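You operate a simulated robot arm through the tools that you are given. There is no shell and no other tool. Be economical: measure what you need, move in short steps, check, and stop when the job is done.

Carry out the task below with a simulated robot arm. There is one attempt and no reset: what you move stays moved.

JOB
Shut the furnace door and peephole cover, take the vent stopper out, switch on and set 400 degrees.
Fine: the stopper goes on the furnace top.

Only the result counts: the job must be done as asked and must still hold three seconds after the hand-in. Knocking over, shifting, dropping, spilling or breaking anything else fails it. Lids that push on must go on centred and level and be pressed home; caps that screw on are set level and turned clockwise until they are tight.

ROBOT AND FRAMES
A 6-joint arm with a fingered hand, hanging from a carriage that runs on a gantry, over the field with the corners [-1.811, -0.943], [0.789, -0.972], [0.804, 0.308], [-1.796, 0.337] (x, y) and turns from -5.637 to 6.37 rad about z. Base frame: it is fixed where the carriage stands at the start and does not move with it; the origin is on the floor, on the carriage's upright axis, x ahead of it, y to its left, z up. Units: m, rad, N and s.
With the tool pointing down near the work surface it reaches from about 0.6 to 0.8 m from the robot's upright axis, wherever it stands. Its first joint turns from -2.897 to 2.897 rad. Places, roughly: black knob [0.9, 0.3, 1.4]; controller switch [0.8, 0.3, 1.4]; furnace [0.9, 0.5, 1]; furnace door [0.7, 0, 1]; furnace top [0.7, 0.6, 1.3]; grey knob [1, 0.3, 1.4]; peephole cover [0.6, -0.1, 1.1]. Payload 4 kg.
The tool frame sits at the grasp point between the pads (the TCP): z along the fingers, y along the line on which they close. The tips reach 0.03 m beyond it. The gripper opens to 0.104 m. The gripper's body begins 0.035 m behind the TCP. The gripper is a hand of 5 fingers: y runs from the thumb to the fingers, the wrist lies at [-0.015, -0.113, -0.19] in the tool frame, and closing takes about 1.5 s.
Orientation is that of the tool frame in the base frame, as [roll, pitch, yaw] about the fixed x, y, z axes, in that order (R = Rz(yaw) Ry(pitch) Rx(roll)). With the fingers straight down and the wrist toward the robot, the tool's x, y and z point along [0, 1, 0], [1, 0, 0] and [0, 0, -1] of the base frame.

CONTROLS
- The arm moves only by the tool arm_command. Its argument "rows" is a list of rows, each an object (a shift or turn left out is 0, a gripper value left out holds the last) with "xyz": the shift along the tool's x, y, z in units of 400 mm (1.0 is 400 mm), a list of three; "dr": the turn, a rotation vector about the tool's x, y, z in units of 120 degrees (1.0 is 120 degrees), a list of three. In form: [{"xyz": [dx, dy, dz], "dr": [wx, wy, wz]}, ...]. A call has 1 to 12 rows; each row is the pose to reach, as a shift and turn from the pose commanded when the call began, along the tool's axes at that moment. "claw" is the opening, from 0 (shut) to 1 (fully open), set as the call begins (left out, the last holds). A call with a number of a shift or a turn outside -1 to 1 is refused whole. A row lasts 0.2 s, in which the tool goes at most 0.05 m and 0.15 rad; a call with a longer step from one row to the next is refused whole, and so is a gripper value outside its range. Where a pose cannot be reached the arm comes as near as it can. A force on the tool above 40 N (or 10 N above the force at the start of the call, whichever is more), or a blocked arm, ends the call early, and 0.2 s more pass. Each finger travels about 0.045 m/s and halts on what it meets, pressing with about 24 N; the grip force reading is that of the motor and also rises with nothing between the fingers. The clock runs only during rows and for 0.2 s after the last one: add rows that repeat a pose to give the fingers time. It gives the time, the measured TCP pose, the force on the tool (base axes), the opening and the grip force at its end, in the units of the frame above (readings bear some noise), with the torque about the TCP (base axes, N m) and any sound that the robot's microphone picked up.
- Cameras (640 x 400 px; columns grow to the right, rows downward): "scene" is now at [0.279, 0.0181, 1.7725]; the picture's right is [0.35, -0.94, 0.00], its down [-0.77, -0.28, -0.57] and it looks along [0.54, 0.20, -0.82] (base axes); focal length 285 px, centre (320, 200). "wrist" rides on the gripper at [0.06, -0.083, -0.119] in the tool frame; the picture's right is [-0.79, 0.29, -0.54], its down [-0.56, -0.71, 0.44] and it looks along [-0.26, 0.65, 0.72] (tool axes); focal length 234 px, centre (320, 200). There is no depth. A picture from a camera that has moved, and an enlarged one, comes with that camera's place and axes in the base frame and with its lens. The place of the scene camera against the robot may be out by one fixed shift of up to 0.025 m in any direction.
- camera(camera): a new picture of that camera. It takes no simulated time.
- move_column(by): slides the trunk up (or, below 0, down) by that many m; the arm and the scene camera ride with it, the base frame stays. It gives what a move gives, with no picture.
- steer(legs): drives the robot by 1 to 6 legs, each [ahead, left, turn to the left] in m, m and rad, along the robot's own axes; the way and the turn of a leg run together, so that a leg with both is an arc; at most 1.5 m and 3.142 rad a leg. The arm and the cameras ride along, it lands a little off, and it stops where it bumps. It keeps to its track: a leg is cut to what the track allows. It gives what a move gives.
- set_grasp(shape): the hand has 5 fingers and takes this shape, open, in about a second: jaw (thumb against the fingers, like two jaws); tri (thumb and two fingers); tip (a fingertip pinch); poke (one finger out to press); point (the index stretched); flat (the hand flat); cup (the hand cupped); fist (a fist). The gripper value then closes the fingers along that shape, each until it touches; the sizes above hold for jaw. It gives what a move gives, with no picture.
- pan_tilt(pan, tilt): turns the head with the scene camera to pan (to the left, within 2.705 rad either way) and tilt (down, from -0.506 to 1.204), counted from straight ahead of the robot. It gives what a move gives.
- enlarge(camera, box): a new picture of the part [left, top, right, bottom] of that camera's present view, enlarged. It takes no simulated time.
- close_job(): hands the job in; it is judged then, once.

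Work in short steps. Places have to be worked out from the pictures, the camera data and where the tool is seen: move nearer, look again, correct. Check each grasp and each placing, and mend what went wrong. You have 120 turns and 78 pictures in all, those below and enlarged ones among them. Open the gripper and draw the arm clear of the work before you hand the job in, unless the task says otherwise; then end with one line.

The tools are called after "Call:" as name(argument=value, ...) on one line, values as JSON. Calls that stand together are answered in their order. arm_command: Moves the arm, as the interface text tells. Its arguments: {"type":"object","properties":{"rows":{"type":"array"},"claw":{"type":"number"}},"required":["rows"]} The other tools are called the same way: move_column (by) slides the trunk up or down; set_grasp (shape) gives the hand a shape; steer (legs) drives the base; pan_tilt (pan, tilt) turns the head that bears the scene camera; camera (camera) takes a picture; enlarge (camera, box) takes an enlarged picture of a part of a camera's view; close_job () hands the job in.

At the start:

```text
time: 0.0
tool_pos: [0.4588, 0.0389, 1.0]
orientation: [-3.14, -0.002, 1.573]
contact_force: [0.2, -0.2, 0.3]
ft_torque: [0.0, 0.04, -0.01]
width: 0.1033
grip_force: 0.1
shape: jaw
trunk travel left (down, up): [-0.5, 0.098]
robot x, y, heading: [-0.0033, 0.0029, 0.002]
head pan, tilt: [0.353, 0.962]
```

scene: 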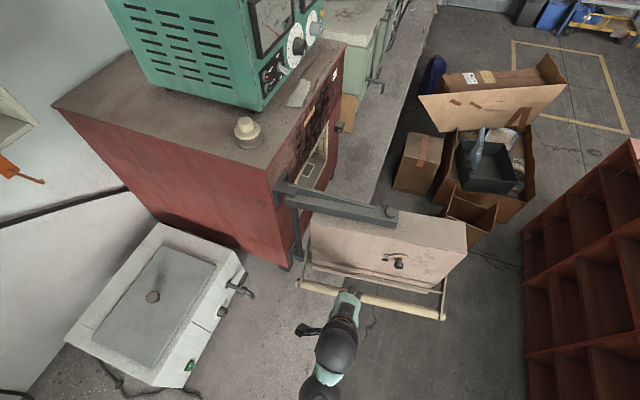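
wrist: 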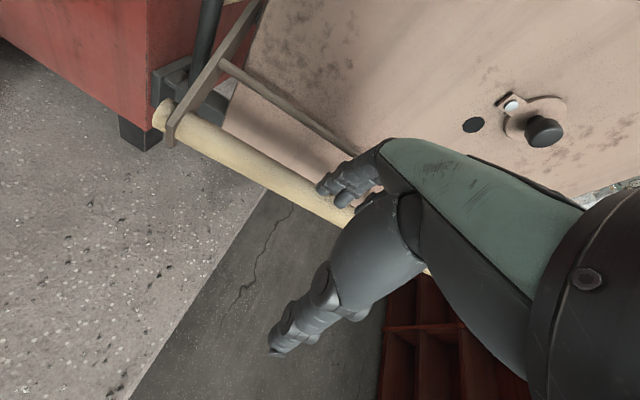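

I start by inspecting the door, hinge arms, controller and stopper more closely.

Call:
enlarge(camera="scene", box=[230, 80, 490, 340])

Call:
enlarge(camera="scene", box=[200, 0, 360, 160])

```text
1.54 times, centred on (360, 210) of scene
camera zoom: at [0.279, 0.0181, 1.7725], right [0.35, -0.94, 0.0], down [-0.77, -0.28, -0.57], along [0.54, 0.2, -0.82], focal length 438 px, centre (258, 185)
```

zoom: 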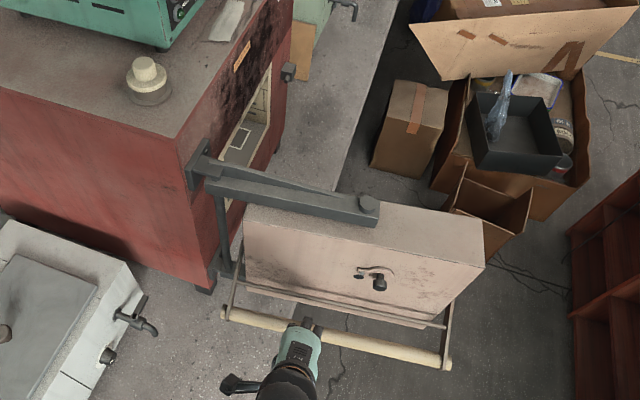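

```text
2.50 times, centred on (280, 80) of scene
camera zoom: at [0.279, 0.0181, 1.7725], right [0.35, -0.94, 0.0], down [-0.77, -0.28, -0.57], along [0.54, 0.2, -0.82], focal length 712 px, centre (420, 500)
```

zoom: 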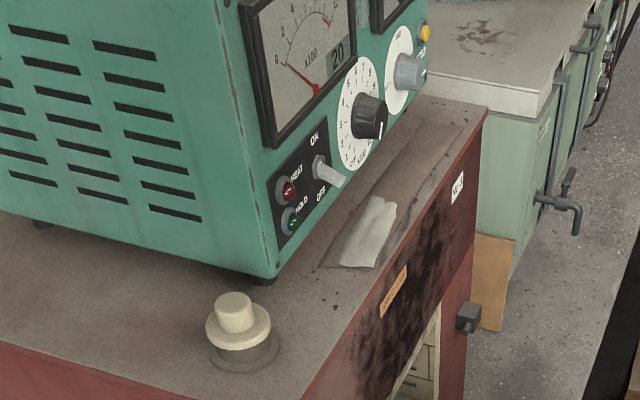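

The front face runs along x at y≈0.26 and the door is swung out about 85-90°. I look closely at the peephole with the wrist camera, and at the door's edge.

Call:
enlarge(camera="wrist", box=[420, 50, 620, 175])

Call:
enlarge(camera="scene", box=[340, 220, 460, 295])

```text
3.20 times, centred on (520, 112) of wrist
camera zoom: at [0.3772, 0.0991, 1.1197], right [0.29, -0.79, 0.54], down [-0.71, -0.56, -0.44], along [0.65, -0.26, -0.72], focal length 749 px, centre (-320, 480)
```

zoom: 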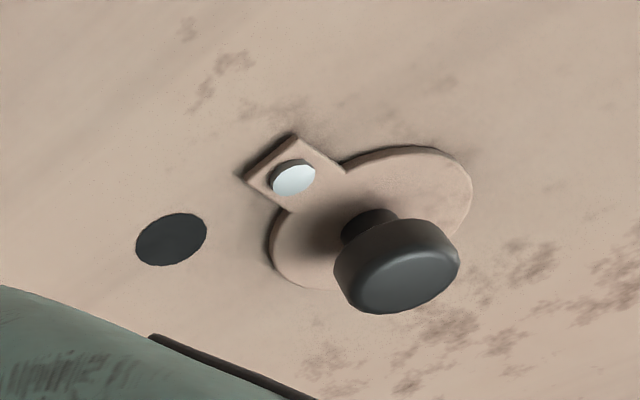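

```text
5.33 times, centred on (400, 258) of scene
camera zoom: at [0.279, 0.0181, 1.7725], right [0.35, -0.94, 0.0], down [-0.77, -0.28, -0.57], along [0.54, 0.2, -0.82], focal length 1519 px, centre (-107, -107)
```

zoom: 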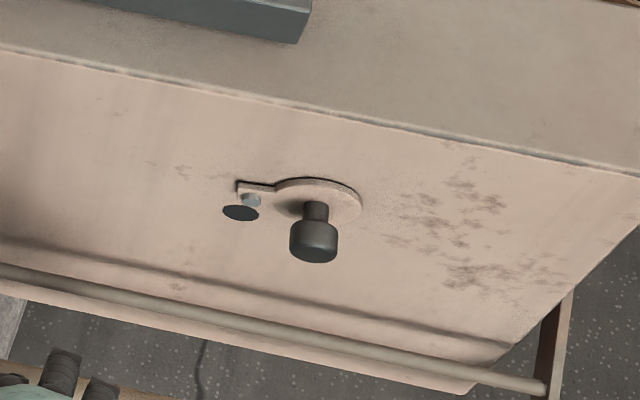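

Triangulating: peephole ≈(0.621,-0.037,1.069), pivot ≈(0.614,-0.038,1.10), knob front ≈(0.599,-0.07,1.104); handle bar near x≈0.51, z≈1.0, close to the fingers. I raise the hand straight up 0.16 m first, clear of the bar.

Call:
arm_command(rows=[{"xyz": [0, 0, -0.1]}, {"xyz": [0, 0, -0.2]}, {"xyz": [0, 0, -0.3]}, {"xyz": [0, 0, -0.4]}, {"xyz": [0, 0, -0.4]}])

Call:
steer(legs=[[-0.2, 0, 0]])

Call:
arm_command(rows=[{"dr": [-0.07, 0, 0]}, {"dr": [-0.14, 0, 0]}, {"dr": [-0.21, 0, 0]}, {"dr": [-0.28, 0, 0]}, {"dr": [-0.35, 0, 0]}, {"dr": [-0.42, 0, 0]}, {"dr": [-0.49, 0, 0]}, {"dr": [-0.56, 0, 0]}, {"dr": [-0.63, 0, 0]}, {"dr": [-0.7, 0, 0]}, {"dr": [-0.75, 0, 0]}, {"dr": [-0.75, 0, 0]}])

Call:
camera(camera="scene")

Call:
camera(camera="wrist")

```text
time: 1.2
tool_pos: [0.4874, 0.0338, 1.1441]
orientation: [3.091, -0.036, 1.593]
contact_force: [-0.4, -0.3, -0.5]
ft_torque: [-0.01, 0.03, 0.02]
width: 0.104
grip_force: 0.1
shape: jaw
out of reach, approached as far as the arm can: row 3, 4
trunk travel left (down, up): [-0.5, 0.098]
robot x, y, heading: [0.0012, 0.001, -0.002]
head pan, tilt: [0.353, 0.962]
```

```text
time: 2.8
tool_pos: [0.2896, 0.0351, 1.144]
orientation: [3.092, -0.034, 1.598]
contact_force: [0.7, -0.3, 0.4]
ft_torque: [0.0, 0.01, 0.01]
width: 0.1041
grip_force: 0.1
shape: jaw
trunk travel left (down, up): [-0.5, 0.098]
robot x, y, heading: [-0.1986, 0.004, 0.006]
head pan, tilt: [0.353, 0.962]
```

```text
time: 5.4
tool_pos: [0.2894, 0.0344, 1.1434]
orientation: [1.52, -0.034, 1.596]
contact_force: [-0.7, 0.1, 0.0]
ft_torque: [0.0, 0.03, 0.01]
width: 0.1038
grip_force: 0.1
shape: jaw
out of reach, approached as far as the arm can: row 1
trunk travel left (down, up): [-0.5, 0.098]
robot x, y, heading: [-0.2024, 0.0002, 0.002]
head pan, tilt: [0.353, 0.962]
```

```text
71 pictures are left
camera scene: at [0.0788, 0.0188, 1.7725], right [0.35, -0.94, 0.0], down [-0.77, -0.29, -0.57], along [0.54, 0.2, -0.82], focal length 285 px, centre (320, 200)
```

scene: 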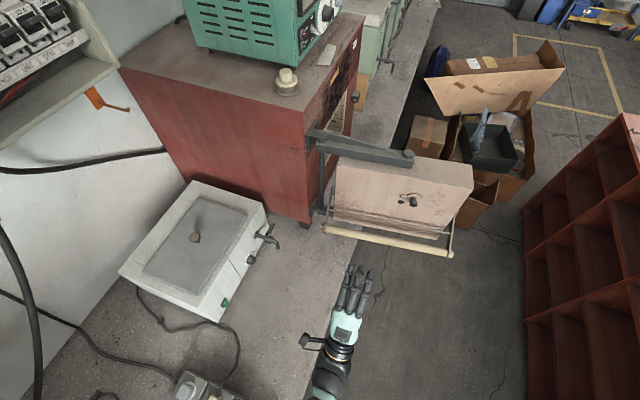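

```text
70 pictures are left
camera wrist: at [0.174, 0.096, 1.0567], right [-0.54, -0.81, 0.23], down [0.49, -0.52, -0.7], along [0.69, -0.26, 0.67], focal length 234 px, centre (320, 200)
```

wrist: 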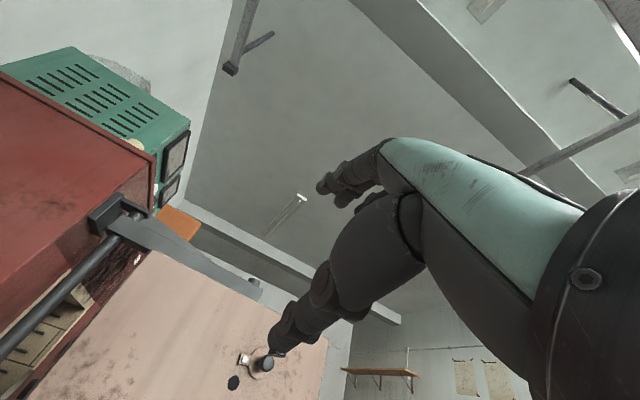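

The hand now points forward horizontally. I switch to the poke shape to push the peephole cover round, and look where the index finger lies.

Call:
set_grasp(shape="poke")

Call:
camera(camera="wrist")

Call:
enlarge(camera="scene", box=[280, 180, 480, 400])

```text
time: 6.3
tool_pos: [0.2887, 0.0349, 1.1433]
orientation: [1.521, -0.034, 1.596]
contact_force: [0.0, 0.1, 0.4]
ft_torque: [0.0, -0.02, 0.01]
width: 0.0001
grip_force: 0.0
shape: poke
trunk travel left (down, up): [-0.5, 0.098]
robot x, y, heading: [-0.2008, 0.0011, -0.0]
head pan, tilt: [0.353, 0.962]
```

```text
69 pictures are left
camera wrist: at [0.1739, 0.0959, 1.0568], right [-0.54, -0.81, 0.23], down [0.48, -0.52, -0.7], along [0.69, -0.26, 0.67], focal length 234 px, centre (320, 200)
```

wrist: 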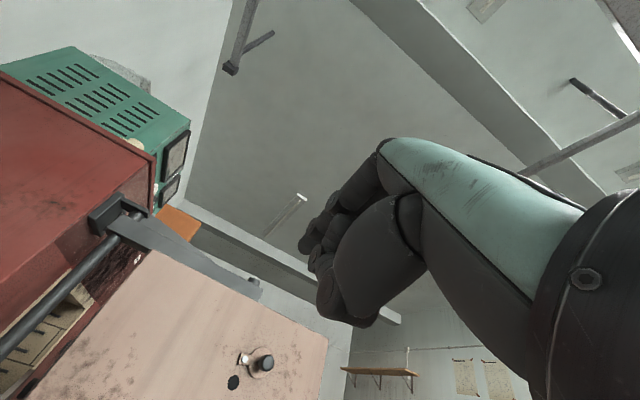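

```text
1.82 times, centred on (380, 290) of scene
camera zoom: at [0.0788, 0.0188, 1.7725], right [0.35, -0.94, 0.0], down [-0.77, -0.29, -0.57], along [0.54, 0.2, -0.82], focal length 518 px, centre (211, 36)
```

zoom: 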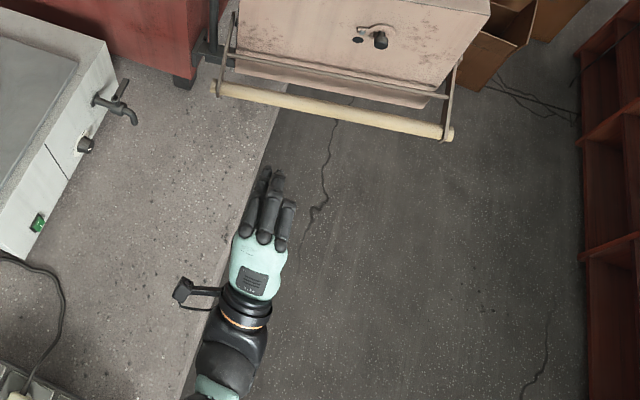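

The index in poke is short; I try the "point" shape for a longer, better visible fingertip.

Call:
set_grasp(shape="point")

Call:
camera(camera="wrist")

Call:
enlarge(camera="scene", box=[310, 240, 400, 340])

```text
time: 7.2
tool_pos: [0.2889, 0.036, 1.1439]
orientation: [1.52, -0.035, 1.597]
contact_force: [0.5, 0.2, -0.4]
ft_torque: [0.01, -0.01, -0.01]
width: 0.0
grip_force: 0.0
shape: point
trunk travel left (down, up): [-0.5, 0.098]
robot x, y, heading: [-0.2091, 0.0004, 0.007]
head pan, tilt: [0.353, 0.962]
```

```text
67 pictures are left
camera wrist: at [0.1739, 0.0959, 1.0568], right [-0.54, -0.81, 0.23], down [0.48, -0.52, -0.7], along [0.69, -0.26, 0.67], focal length 234 px, centre (320, 200)
```

wrist: 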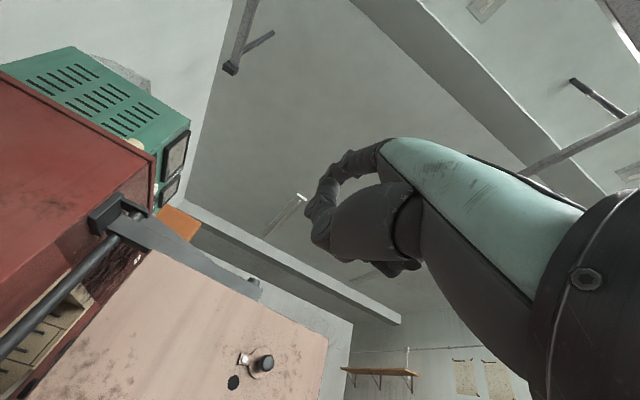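

```text
4.00 times, centred on (355, 290) of scene
camera zoom: at [0.0788, 0.0188, 1.7725], right [0.35, -0.94, 0.0], down [-0.77, -0.29, -0.57], along [0.54, 0.2, -0.82], focal length 1139 px, centre (180, -160)
```

zoom: 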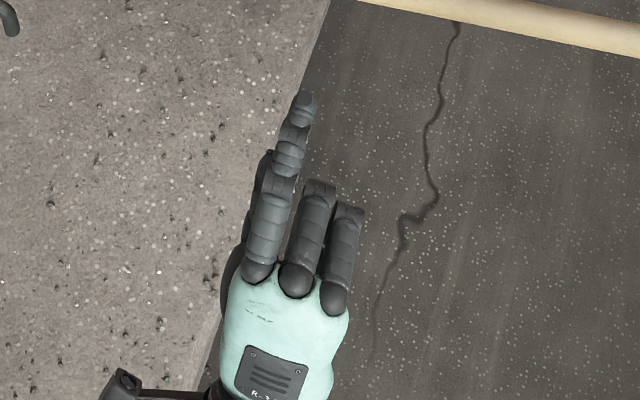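

The index tip appears to lie at about (0, 0.04, 0.04) in the tool frame. I pitch the hand ~40° downward so the wrist clears the handle bar, then re-measure the tip.

Call:
arm_command(rows=[{"dr": [0.07, 0, 0]}, {"dr": [0.14, 0, 0]}, {"dr": [0.21, 0, 0]}, {"dr": [0.28, 0, 0]}, {"dr": [0.35, 0.0, 0]}, {"dr": [0.36, 0.0, 0]}])

Call:
enlarge(camera="scene", box=[310, 230, 420, 330])

Call:
camera(camera="wrist")

```text
time: 8.6
tool_pos: [0.2885, 0.0361, 1.1445]
orientation: [2.275, -0.034, 1.597]
contact_force: [0.7, 0.3, -0.1]
ft_torque: [-0.03, 0.01, 0.0]
width: 0.0
grip_force: 0.1
shape: point
trunk travel left (down, up): [-0.5, 0.098]
robot x, y, heading: [-0.2019, -0.002, 0.005]
head pan, tilt: [0.353, 0.962]
```

```text
4.00 times, centred on (365, 280) of scene
camera zoom: at [0.0788, 0.0188, 1.7725], right [0.35, -0.94, 0.0], down [-0.77, -0.29, -0.57], along [0.54, 0.2, -0.82], focal length 1139 px, centre (140, -120)
```

zoom: 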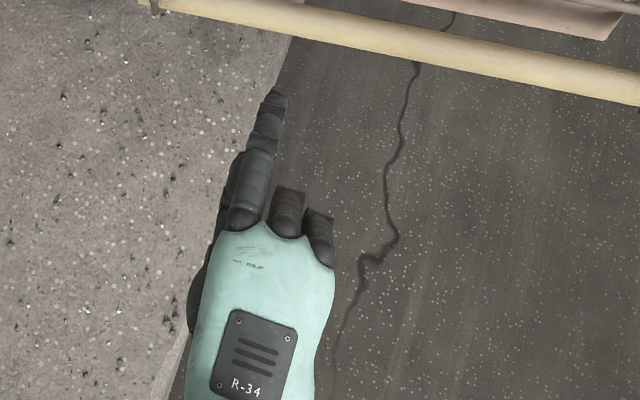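

```text
64 pictures are left
camera wrist: at [0.1438, 0.0915, 1.1602], right [-0.21, -0.81, 0.54], down [-0.11, -0.53, -0.84], along [0.97, -0.23, 0.02], focal length 234 px, centre (320, 200)
```

wrist: 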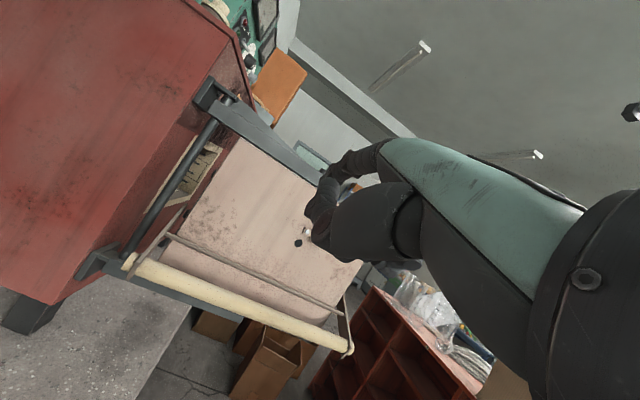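

Combining both views the index tip is ≈TCP+(0.003, 0.071, 0.032) in tool axes, i.e. now near (0.36,0.04,1.18). I drive the carriage forward 0.2 and right 0.107 so the tip comes above and short of the knob.

Call:
steer(legs=[[0.2, -0.107, 0]])

Call:
enlarge(camera="scene", box=[300, 200, 460, 320])

Call:
enlarge(camera="wrist", box=[200, 100, 420, 300])

```text
time: 10.3
tool_pos: [0.4888, -0.0682, 1.1443]
orientation: [2.274, -0.035, 1.602]
contact_force: [0.9, -0.2, 0.1]
ft_torque: [0.03, -0.01, -0.01]
width: 0.0001
grip_force: 0.1
shape: point
trunk travel left (down, up): [-0.5, 0.098]
robot x, y, heading: [0.0008, -0.1071, 0.014]
head pan, tilt: [0.353, 0.962]
```

```text
3.33 times, centred on (380, 260) of scene
camera zoom: at [0.2794, -0.0865, 1.7725], right [0.35, -0.94, 0.0], down [-0.77, -0.29, -0.57], along [0.54, 0.2, -0.82], focal length 950 px, centre (120, 0)
```

zoom: 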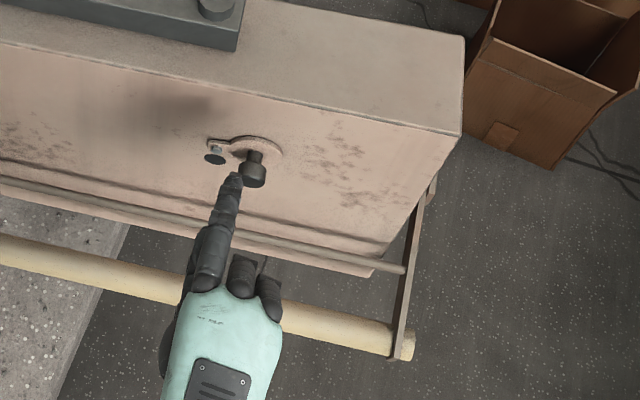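

```text
2.00 times, centred on (310, 200) of wrist
camera zoom: at [0.3442, -0.0134, 1.16], right [-0.2, -0.81, 0.54], down [-0.11, -0.53, -0.84], along [0.97, -0.23, 0.02], focal length 468 px, centre (340, 200)
```

zoom: 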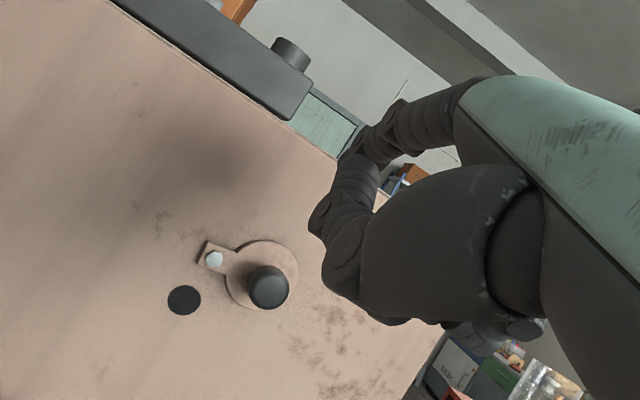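

The tip projects to ≈(0.559,-0.066,1.18) in both views, knob ≈(0.60,-0.070,1.104). I move the tip to ≈(0.608,-0.070,1.15), just above the knob.

Call:
arm_command(rows=[{"xyz": [-0.005, 0.007, 0.047]}, {"xyz": [-0.011, 0.015, 0.094]}, {"xyz": [-0.0165, 0.022, 0.141]}, {"xyz": [-0.0165, 0.022, 0.141]}])

Call:
enlarge(camera="scene", box=[320, 200, 440, 275])

Call:
enlarge(camera="wrist", box=[230, 130, 390, 280])

```text
time: 11.3
tool_pos: [0.5374, -0.0739, 1.1136]
orientation: [2.275, -0.036, 1.604]
contact_force: [0.4, -0.1, 0.4]
ft_torque: [-0.03, -0.02, 0.01]
width: 0.0
grip_force: 0.1
shape: point
trunk travel left (down, up): [-0.5, 0.098]
robot x, y, heading: [0.0023, -0.1075, 0.012]
head pan, tilt: [0.353, 0.962]
```

```text
5.33 times, centred on (380, 238) of scene
camera zoom: at [0.2794, -0.0866, 1.7725], right [0.35, -0.94, 0.0], down [-0.77, -0.29, -0.57], along [0.54, 0.2, -0.82], focal length 1519 px, centre (0, 0)
```

zoom: 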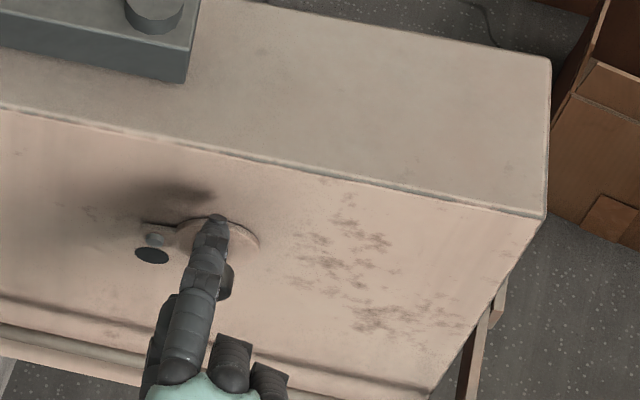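

```text
2.67 times, centred on (310, 205) of wrist
camera zoom: at [0.3929, -0.0179, 1.1298], right [-0.2, -0.81, 0.54], down [-0.11, -0.53, -0.84], along [0.97, -0.23, 0.02], focal length 624 px, centre (347, 187)
```

zoom: 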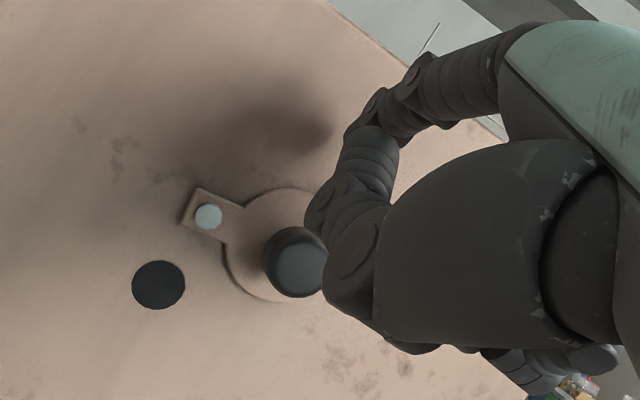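

The tip is right above the knob at ≈(0.609,-0.07,1.148). I press down along the first half of the arc about the pivot.

Call:
arm_command(rows=[{"xyz": [-0.0025, -0.057, 0.0485]}, {"xyz": [-0.019, -0.08, 0.068]}, {"xyz": [-0.0175, -0.1085, 0.092]}, {"xyz": [-0.0175, -0.1085, 0.092]}])

Call:
enlarge(camera="scene", box=[320, 200, 440, 275])

Call:
enlarge(camera="wrist", box=[230, 130, 390, 280])

```text
time: 12.3
tool_pos: [0.5381, -0.0796, 1.0562]
orientation: [2.275, -0.034, 1.6]
contact_force: [-0.9, -0.2, -0.1]
ft_torque: [0.01, -0.01, 0.0]
width: 0.0
grip_force: 0.0
shape: point
trunk travel left (down, up): [-0.5, 0.098]
robot x, y, heading: [0.0013, -0.1103, 0.009]
head pan, tilt: [0.353, 0.962]
```

```text
5.33 times, centred on (380, 238) of scene
camera zoom: at [0.2794, -0.0866, 1.7725], right [0.35, -0.94, 0.0], down [-0.77, -0.29, -0.57], along [0.54, 0.2, -0.82], focal length 1519 px, centre (0, 0)
```

zoom: 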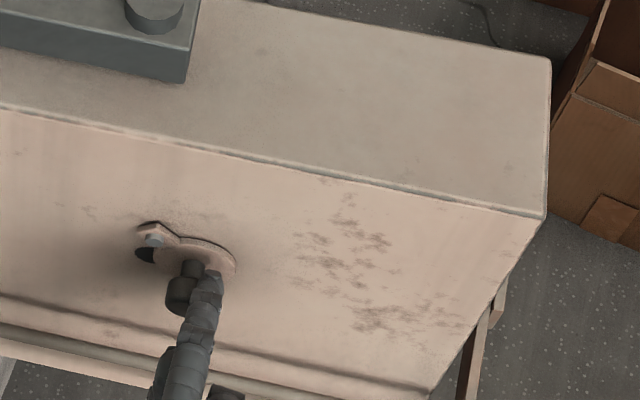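

```text
2.67 times, centred on (310, 205) of wrist
camera zoom: at [0.3928, -0.0222, 1.0725], right [-0.2, -0.81, 0.54], down [-0.11, -0.53, -0.84], along [0.97, -0.23, 0.02], focal length 624 px, centre (347, 187)
```

zoom: 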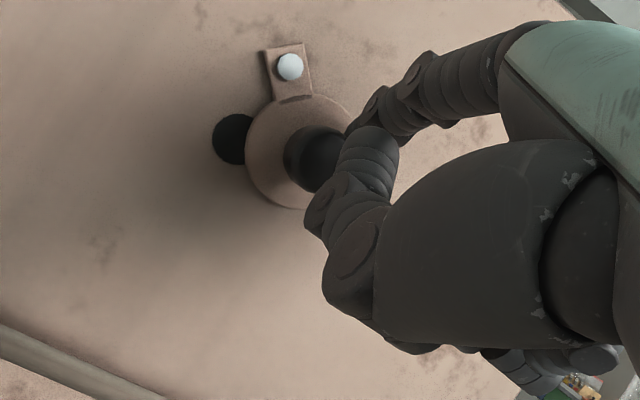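

The cover is about half way round. I continue the arc, pushing towards +y as the knob comes under the pivot.

Call:
arm_command(rows=[{"xyz": [0.0113, -0.0258, 0.0225]}, {"xyz": [0.0313, -0.042, 0.037]}, {"xyz": [0.0313, -0.042, 0.037]}])

Call:
enlarge(camera="wrist", box=[230, 80, 390, 230])

Call:
enlarge(camera="scene", box=[290, 215, 450, 335])

```text
time: 13.1
tool_pos: [0.5383, -0.0655, 1.0342]
orientation: [2.275, -0.034, 1.601]
contact_force: [-0.2, 0.2, 0.3]
ft_torque: [0.0, 0.02, 0.0]
width: 0.0001
grip_force: 0.0
shape: point
trunk travel left (down, up): [-0.5, 0.098]
robot x, y, heading: [0.0047, -0.1066, 0.011]
head pan, tilt: [0.353, 0.962]
```

```text
2.67 times, centred on (310, 155) of wrist
camera zoom: at [0.3927, -0.0087, 1.0496], right [-0.2, -0.81, 0.54], down [-0.11, -0.53, -0.84], along [0.97, -0.23, 0.02], focal length 624 px, centre (347, 320)
```

zoom: 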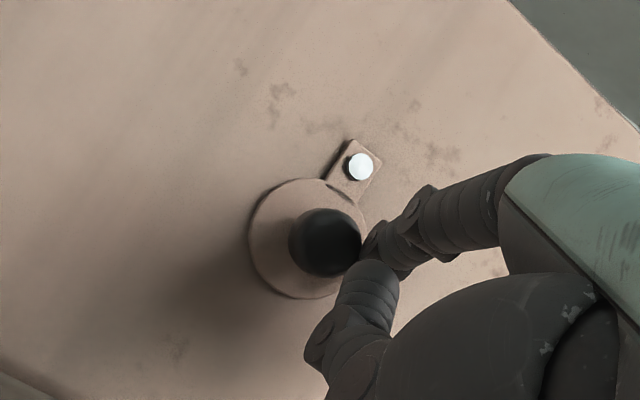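

```text
3.33 times, centred on (370, 275) of scene
camera zoom: at [0.2794, -0.0865, 1.7725], right [0.35, -0.94, 0.0], down [-0.77, -0.29, -0.57], along [0.54, 0.2, -0.82], focal length 950 px, centre (153, -50)
```

zoom: 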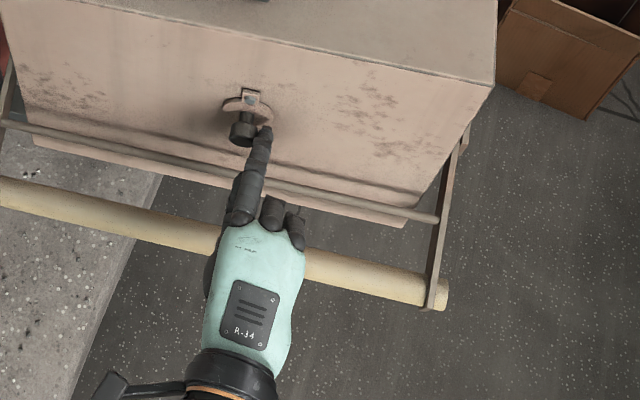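

Pivot and disc centre are vertically aligned and the hole is hidden: cover shut. I back the finger off sideways, then up and away along the tool axis, and make a fist for pushing the door.

Call:
arm_command(rows=[{"xyz": [-0.05, 0, 0]}, {"xyz": [-0.05, 0, -0.1]}, {"xyz": [-0.05, 0, -0.2]}, {"xyz": [-0.05, 0, -0.3]}, {"xyz": [-0.05, 0, -0.35]}])

Call:
pan_tilt(pan=0.0, tilt=0.7)

Call:
camera(camera="scene")

```text
time: 14.3
tool_pos: [0.4324, -0.0911, 1.1249]
orientation: [2.274, -0.035, 1.601]
contact_force: [-0.8, 0.3, 0.2]
ft_torque: [0.03, -0.01, 0.01]
width: 0.0
grip_force: 0.1
shape: point
trunk travel left (down, up): [-0.5, 0.098]
robot x, y, heading: [-0.0011, -0.1099, 0.012]
head pan, tilt: [0.353, 0.962]
```

```text
time: 15.2
tool_pos: [0.4328, -0.0902, 1.1232]
orientation: [2.275, -0.034, 1.601]
contact_force: [-0.3, -0.5, 0.2]
ft_torque: [0.0, 0.01, -0.01]
width: 0.0001
grip_force: 0.1
shape: point
trunk travel left (down, up): [-0.5, 0.098]
robot x, y, heading: [-0.0008, -0.1061, 0.008]
head pan, tilt: [0.0, 0.7]
```

```text
55 pictures are left
camera scene: at [0.297, -0.1112, 1.7931], right [0.01, -1.0, 0.0], down [-0.64, -0.01, -0.76], along [0.76, 0.01, -0.64], focal length 285 px, centre (320, 200)
```

scene: 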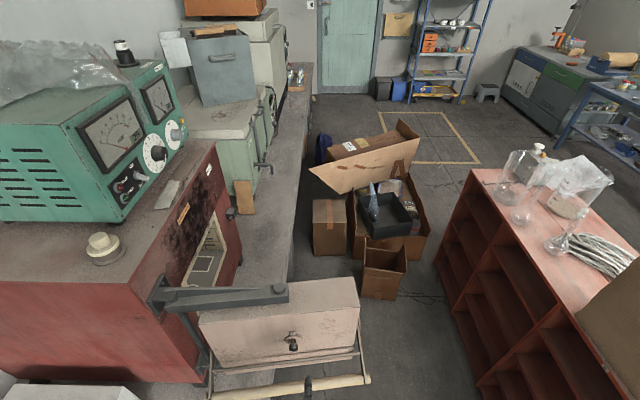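

The scene is clear for the swing. I make a fist, then back off, shift right and turn 45° left so I can push the free side of the door round.

Call:
set_grasp(shape="fist")

Call:
steer(legs=[[-0.1, 0, 0], [0, -0.41, 0], [0, 0, 0.78], [0.177, -0.177, 0]])

Call:
camera(camera="scene")

Call:
camera(camera="wrist")

```text
time: 16.1
tool_pos: [0.4334, -0.0909, 1.1224]
orientation: [2.275, -0.035, 1.602]
contact_force: [-0.4, 0.1, -0.3]
ft_torque: [0.0, -0.02, -0.01]
width: 0.0
grip_force: 0.0
shape: fist
trunk travel left (down, up): [-0.5, 0.098]
robot x, y, heading: [-0.0004, -0.1049, 0.008]
head pan, tilt: [0.0, 0.7]
```

```text
time: 22.8
tool_pos: [0.4456, -0.2013, 1.1232]
orientation: [2.274, -0.035, 2.387]
contact_force: [-0.1, -0.5, 0.3]
ft_torque: [0.03, -0.01, -0.01]
width: 0.0001
grip_force: 0.2
shape: fist
trunk travel left (down, up): [-0.5, 0.098]
robot x, y, heading: [0.1481, -0.5208, 0.793]
head pan, tilt: [0.0, 0.7]
```

```text
54 pictures are left
camera scene: at [0.3626, -0.322, 1.7932], right [0.71, -0.7, 0.0], down [-0.45, -0.46, -0.76], along [0.54, 0.55, -0.64], focal length 285 px, centre (320, 200)
```

scene: 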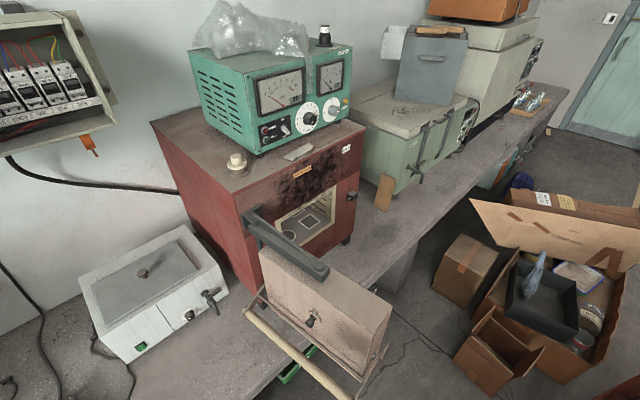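

```text
53 pictures are left
camera wrist: at [0.3042, -0.266, 1.14], right [0.43, -0.72, 0.54], down [0.3, -0.45, -0.84], along [0.85, 0.53, 0.02], focal length 234 px, centre (320, 200)
```

wrist: 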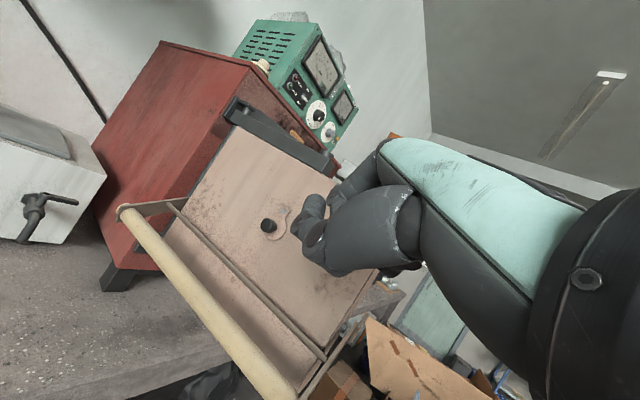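

The view shows the door's free half clear. I shift the fist 0.115 m in +x toward the free side of the door face.

Call:
steer(legs=[[0.0807, -0.082, 0]])

Call:
camera(camera="wrist")

Call:
enlarge(camera="scene", box=[160, 200, 480, 400])

```text
time: 24.1
tool_pos: [0.5616, -0.2003, 1.1243]
orientation: [2.275, -0.036, 2.389]
contact_force: [0.6, 0.3, -0.1]
ft_torque: [-0.02, 0.0, -0.03]
width: 0.0
grip_force: 0.0
shape: fist
trunk travel left (down, up): [-0.5, 0.098]
robot x, y, heading: [0.2666, -0.5146, 0.796]
head pan, tilt: [0.0, 0.7]
```

```text
52 pictures are left
camera wrist: at [0.419, -0.2646, 1.14], right [0.43, -0.72, 0.54], down [0.3, -0.45, -0.84], along [0.85, 0.53, 0.02], focal length 234 px, centre (320, 200)
```

wrist: 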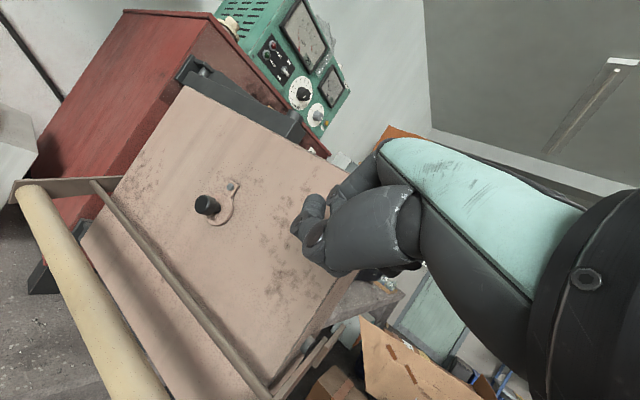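

```text
2.00 times, centred on (320, 300) of scene
camera zoom: at [0.4775, -0.3207, 1.7932], right [0.71, -0.7, 0.0], down [-0.45, -0.46, -0.76], along [0.54, 0.55, -0.64], focal length 570 px, centre (320, 0)
```

zoom: 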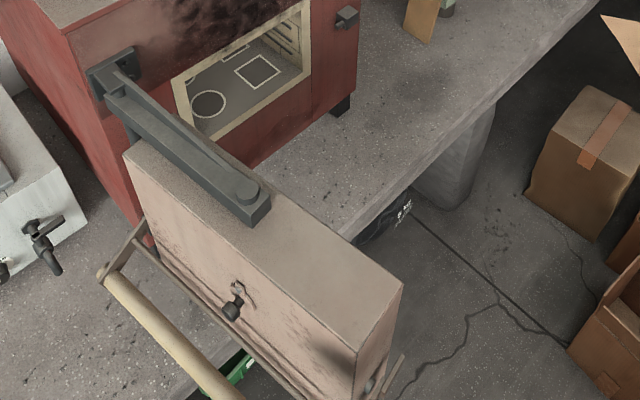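

Now I push in small drive legs along the arc, checking force; first 0.06 m in +x.

Call:
steer(legs=[[0.042, -0.043, 0]])

Call:
steer(legs=[[0.042, -0.043, 0]])

Call:
camera(camera="wrist")

```text
time: 25.0
tool_pos: [0.6204, -0.2009, 1.1234]
orientation: [2.276, -0.032, 2.385]
contact_force: [0.5, -2.3, 0.3]
ft_torque: [0.09, 0.05, -0.06]
width: 0.0002
grip_force: 0.1
shape: fist
trunk travel left (down, up): [-0.5, 0.098]
robot x, y, heading: [0.3279, -0.519, 0.793]
head pan, tilt: [0.0, 0.7]
```

```text
time: 26.0
tool_pos: [0.6797, -0.2007, 1.1239]
orientation: [2.275, -0.034, 2.383]
contact_force: [0.0, 0.1, 0.0]
ft_torque: [0.0, -0.04, 0.01]
width: 0.0
grip_force: 0.0
shape: fist
trunk travel left (down, up): [-0.5, 0.098]
robot x, y, heading: [0.3887, -0.5204, 0.791]
head pan, tilt: [0.0, 0.7]
```

```text
50 pictures are left
camera wrist: at [0.5386, -0.2647, 1.1399], right [0.43, -0.72, 0.54], down [0.3, -0.45, -0.84], along [0.85, 0.53, 0.02], focal length 234 px, centre (320, 200)
```

wrist: 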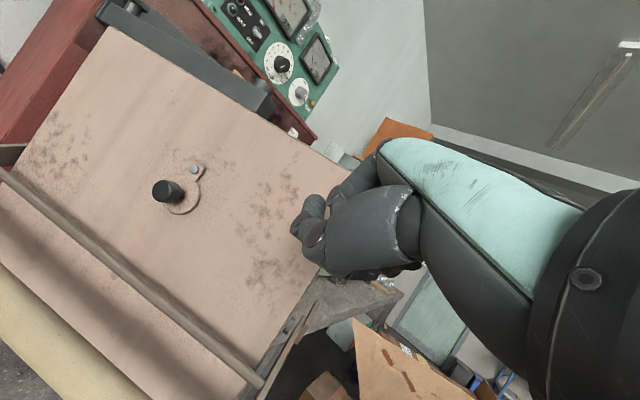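

The door swings easily (forces near zero). I continue along the arc around the hinge.

Call:
steer(legs=[[0.062, -0.034, 0], [0.057, -0.0226, 0]])

Call:
steer(legs=[[0.066, -0.011, 0], [0.0654, -0.001, 0]])

Call:
camera(camera="wrist")

Call:
camera(camera="scene")

```text
time: 27.6
tool_pos: [0.8035, -0.1551, 1.1244]
orientation: [2.275, -0.035, 2.384]
contact_force: [0.0, 0.2, 0.5]
ft_torque: [0.03, 0.0, -0.02]
width: 0.0
grip_force: 0.0
shape: fist
trunk travel left (down, up): [-0.5, 0.098]
robot x, y, heading: [0.5079, -0.4712, 0.792]
head pan, tilt: [0.0, 0.7]
```

```text
time: 29.2
tool_pos: [0.9031, -0.0703, 1.1243]
orientation: [2.275, -0.036, 2.386]
contact_force: [0.1, -0.2, -0.1]
ft_torque: [0.0, 0.02, -0.01]
width: 0.0001
grip_force: 0.0
shape: fist
trunk travel left (down, up): [-0.5, 0.098]
robot x, y, heading: [0.6113, -0.3856, 0.787]
head pan, tilt: [0.0, 0.7]
```

```text
49 pictures are left
camera wrist: at [0.7621, -0.1338, 1.1399], right [0.43, -0.72, 0.54], down [0.3, -0.45, -0.84], along [0.85, 0.53, 0.02], focal length 234 px, centre (320, 200)
```

wrist: 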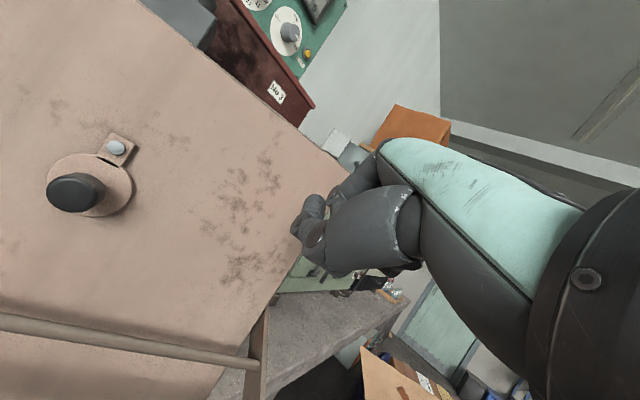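

```text
48 pictures are left
camera scene: at [0.8205, -0.1896, 1.7932], right [0.71, -0.7, 0.0], down [-0.45, -0.46, -0.76], along [0.54, 0.55, -0.64], focal length 285 px, centre (320, 200)
```

scene: 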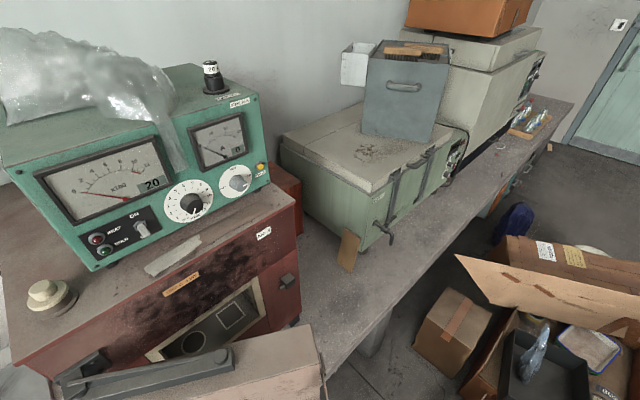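

Door roughly half way. I continue with the next arc portion.

Call:
steer(legs=[[0.065, 0.01, 0], [0.0625, 0.023, 0]])

Call:
camera(camera="wrist")

Call:
pan_tilt(pan=0.3, tilt=1.1)

Call:
camera(camera="scene")

```text
time: 30.8
tool_pos: [0.9681, 0.0446, 1.1238]
orientation: [2.276, -0.035, 2.385]
contact_force: [-0.4, -0.1, -0.1]
ft_torque: [-0.02, 0.03, -0.04]
width: 0.0001
grip_force: 0.1
shape: fist
trunk travel left (down, up): [-0.5, 0.098]
robot x, y, heading: [0.6771, -0.2729, 0.794]
head pan, tilt: [0.0, 0.7]
```

```text
47 pictures are left
camera wrist: at [0.8278, -0.0199, 1.1399], right [0.43, -0.72, 0.54], down [0.3, -0.45, -0.84], along [0.85, 0.53, 0.02], focal length 234 px, centre (320, 200)
```

wrist: 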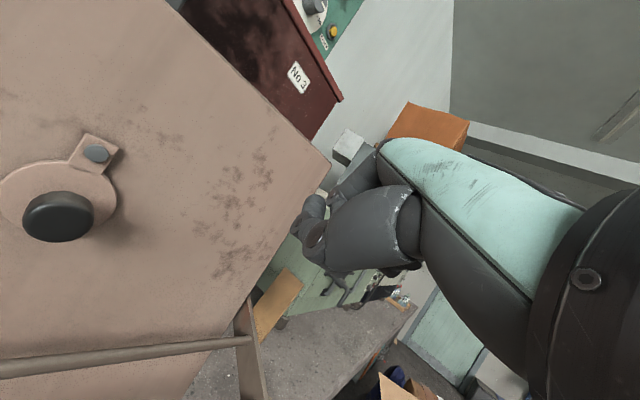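

```text
time: 31.6
tool_pos: [0.9695, 0.0439, 1.1244]
orientation: [2.275, -0.035, 2.383]
contact_force: [0.0, 0.2, 0.4]
ft_torque: [0.01, 0.01, 0.01]
width: 0.0
grip_force: 0.2
shape: fist
trunk travel left (down, up): [-0.5, 0.098]
robot x, y, heading: [0.6774, -0.2715, 0.793]
head pan, tilt: [0.3, 1.1]
```

```text
46 pictures are left
camera scene: at [0.8557, -0.0801, 1.7632], right [0.89, -0.46, 0.0], down [-0.41, -0.79, -0.45], along [0.21, 0.4, -0.89], focal length 285 px, centre (320, 200)
```

scene: 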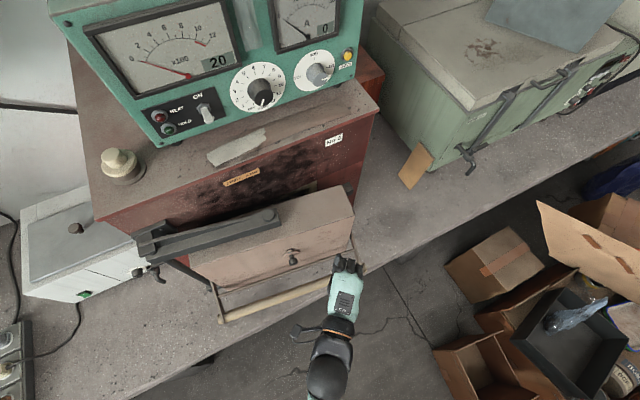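

The fist has come near the door's free edge with ~18° left. I slide it 0.07 m toward the hinge, then push in +y.

Call:
steer(legs=[[-0.049, 0.05, 0], [0.043, 0.042, 0]])

Call:
steer(legs=[[0.036, 0.035, 0]])

Call:
camera(camera="scene")

```text
time: 33.2
tool_pos: [0.8996, 0.1047, 1.123]
orientation: [2.275, -0.035, 2.388]
contact_force: [1.3, 0.7, -0.9]
ft_torque: [0.01, -0.05, 0.01]
width: 0.0
grip_force: 0.0
shape: fist
trunk travel left (down, up): [-0.5, 0.098]
robot x, y, heading: [0.6042, -0.2124, 0.795]
head pan, tilt: [0.3, 1.1]
```

```text
time: 34.1
tool_pos: [0.8992, 0.151, 1.1227]
orientation: [2.279, -0.033, 2.383]
contact_force: [3.0, -25.4, 0.0]
ft_torque: [0.44, 0.04, 0.04]
width: 0.0959
grip_force: 0.0
shape: fist
trunk travel left (down, up): [-0.5, 0.098]
robot x, y, heading: [0.6047, -0.159, 0.795]
head pan, tilt: [0.3, 1.1]
```

```text
45 pictures are left
camera scene: at [0.7854, 0.0291, 1.7625], right [0.89, -0.46, 0.0], down [-0.41, -0.79, -0.45], along [0.21, 0.4, -0.89], focal length 285 px, centre (320, 200)
```

scene: 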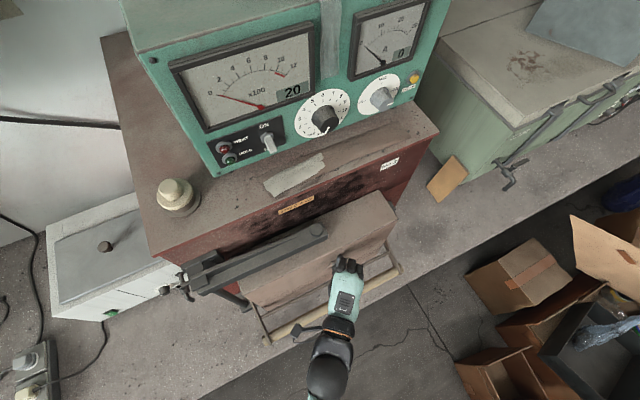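

A 25 N reaction suggests the door is at its seat or nearly so. I zoom in.

Call:
enlarge(camera="scene", box=[180, 130, 450, 330])

```text
2.00 times, centred on (315, 230) of scene
camera zoom: at [0.7854, 0.0291, 1.7625], right [0.89, -0.46, 0.0], down [-0.41, -0.79, -0.45], along [0.21, 0.4, -0.89], focal length 570 px, centre (330, 140)
```

zoom: 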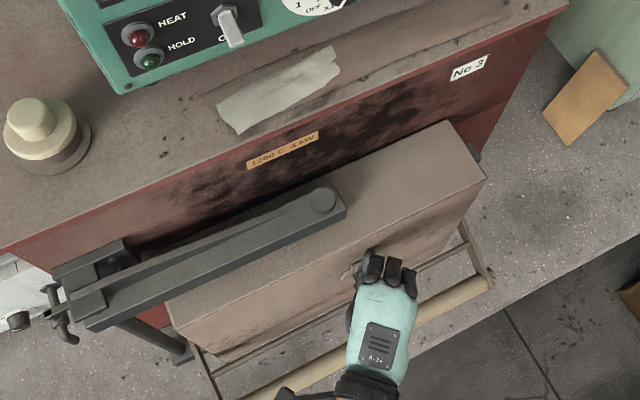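

The door edge is now parallel to the furnace front within the measuring error. To confirm it is home, I press gently a bit more with the arm under its force limit.

Call:
arm_command(rows=[{"xyz": [0.0175, 0.0115, 0.0135]}, {"xyz": [0.035, 0.023, 0.027]}, {"xyz": [0.0525, 0.0345, 0.0405]}])

Call:
enlarge(camera="scene", box=[180, 130, 450, 330])

```text
time: 34.6
tool_pos: [0.9012, 0.1505, 1.1196]
orientation: [2.286, -0.035, 2.364]
contact_force: [-5.0, -29.8, 2.4]
ft_torque: [0.66, -0.11, 0.28]
width: 0.0961
grip_force: 0.1
shape: fist
trunk travel left (down, up): [-0.5, 0.098]
robot x, y, heading: [0.604, -0.1624, 0.791]
head pan, tilt: [0.3, 1.1]
stopped in row 2: the force on the tool passed its limit at 47 N (the readings are from after the stop); the commanded pose is now the measured one
```

```text
2.00 times, centred on (315, 230) of scene
camera zoom: at [0.7852, 0.0274, 1.7624], right [0.89, -0.46, 0.0], down [-0.41, -0.79, -0.45], along [0.21, 0.4, -0.89], focal length 570 px, centre (330, 140)
```

zoom: 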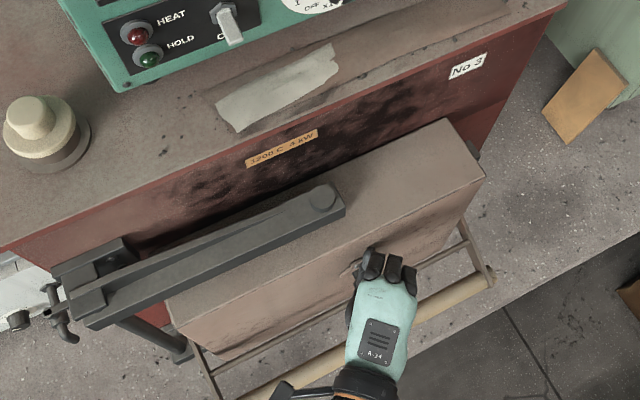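

The door holds firm at 47 N: it is shut. I back off in -y, and look at the door and the controller panel.

Call:
steer(legs=[[-0.11, -0.11, 0]])

Call:
pan_tilt(pan=0.75, tilt=0.85)

Call:
camera(camera="scene")

```text
time: 36.0
tool_pos: [0.9036, 0.0017, 1.1226]
orientation: [2.28, -0.035, 2.369]
contact_force: [0.3, 0.3, -0.3]
ft_torque: [-0.01, 0.03, 0.02]
width: 0.0961
grip_force: 0.0
shape: fist
trunk travel left (down, up): [-0.5, 0.098]
robot x, y, heading: [0.6047, -0.32, 0.797]
head pan, tilt: [0.3, 1.1]
```

```text
time: 36.9
tool_pos: [0.9033, 0.0016, 1.1216]
orientation: [2.281, -0.035, 2.369]
contact_force: [0.1, -0.1, 0.4]
ft_torque: [0.03, -0.01, -0.01]
width: 0.0959
grip_force: 0.1
shape: fist
trunk travel left (down, up): [-0.5, 0.098]
robot x, y, heading: [0.6053, -0.3201, 0.796]
head pan, tilt: [0.75, 0.85]
```

```text
42 pictures are left
camera scene: at [0.7605, -0.1053, 1.7809], right [1.0, -0.03, 0.0], down [-0.02, -0.75, -0.66], along [0.02, 0.66, -0.75], focal length 285 px, centre (320, 200)
```

scene: 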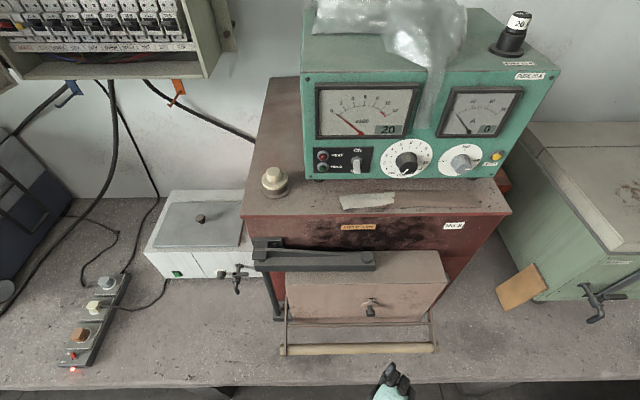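

Door is parallel to the front. Now a close-up of the control panel and of the door.

Call:
enlarge(camera="scene", box=[300, 70, 530, 200])

Call:
enlarge(camera="scene", box=[380, 130, 510, 190])

Call:
enlarge(camera="scene", box=[230, 200, 480, 370])

```text
2.78 times, centred on (415, 135) of scene
camera zoom: at [0.7605, -0.1053, 1.7809], right [1.0, -0.03, 0.0], down [-0.02, -0.75, -0.66], along [0.02, 0.66, -0.75], focal length 793 px, centre (56, 381)
```

zoom: 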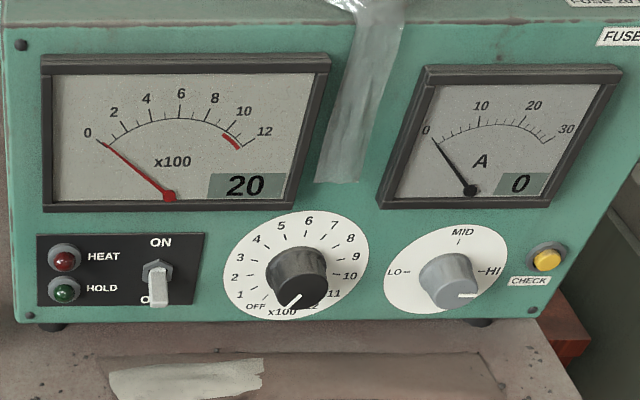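

```text
4.92 times, centred on (445, 160) of scene
camera zoom: at [0.7605, -0.1053, 1.7809], right [1.0, -0.03, 0.0], down [-0.02, -0.75, -0.66], along [0.02, 0.66, -0.75], focal length 1402 px, centre (-295, 397)
```

zoom: 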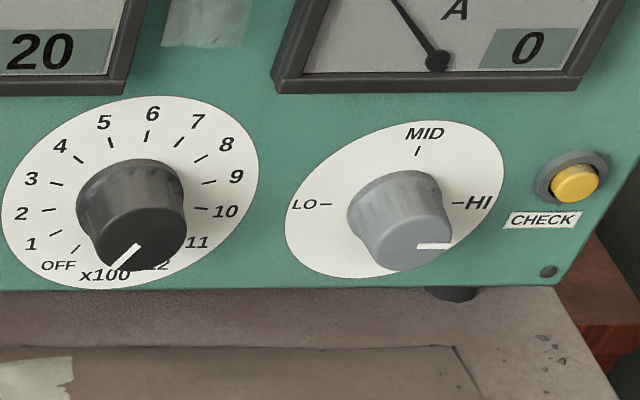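

```text
2.35 times, centred on (355, 285) of scene
camera zoom: at [0.7605, -0.1053, 1.7809], right [1.0, -0.03, 0.0], down [-0.02, -0.75, -0.66], along [0.02, 0.66, -0.75], focal length 670 px, centre (238, 0)
```

zoom: 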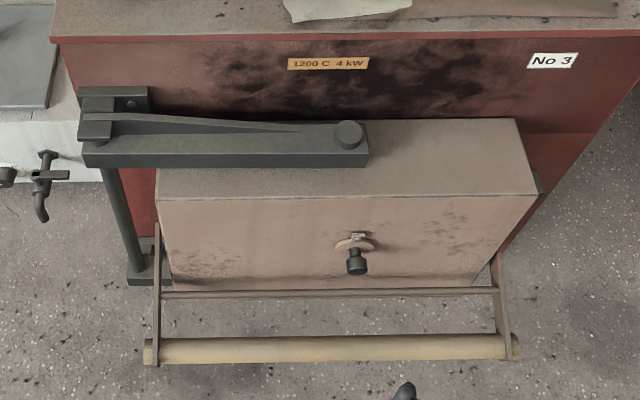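

The black dial (OFF…12 ×100, 6 at top) must turn clockwise ~100° to 4; the toggle is down (OFF). I take station facing the panel (heading 90°), raise the trunk, and form the point hand for the toggle.

Call:
steer(legs=[[-0.25, 0, 0], [0, 0, 0.774], [0, -0.3, 0]])

Call:
move_column(by=0.098)

Call:
set_grasp(shape="point")

```text
time: 42.3
tool_pos: [0.7347, -0.0667, 1.1213]
orientation: [2.281, -0.036, 3.122]
contact_force: [0.2, -0.6, -0.2]
ft_torque: [0.02, 0.01, 0.02]
width: 0.0958
grip_force: 0.0
shape: fist
trunk travel left (down, up): [-0.5, 0.098]
robot x, y, heading: [0.7332, -0.5013, 1.543]
head pan, tilt: [0.75, 0.85]
```

```text
time: 43.7
tool_pos: [0.7343, -0.0661, 1.2205]
orientation: [2.28, -0.036, 3.122]
contact_force: [-0.2, -0.3, -0.6]
ft_torque: [-0.02, -0.01, -0.02]
width: 0.0961
grip_force: 0.2
shape: fist
trunk travel left (down, up): [-0.598, 0.0]
robot x, y, heading: [0.741, -0.504, 1.547]
head pan, tilt: [0.75, 0.85]
```

```text
time: 44.6
tool_pos: [0.7363, -0.0663, 1.2201]
orientation: [2.281, -0.035, 3.12]
contact_force: [0.3, -0.6, 0.6]
ft_torque: [0.0, 0.03, -0.02]
width: 0.0957
grip_force: 0.1
shape: point
trunk travel left (down, up): [-0.598, 0.0]
robot x, y, heading: [0.7396, -0.5067, 1.54]
head pan, tilt: [0.75, 0.85]
```

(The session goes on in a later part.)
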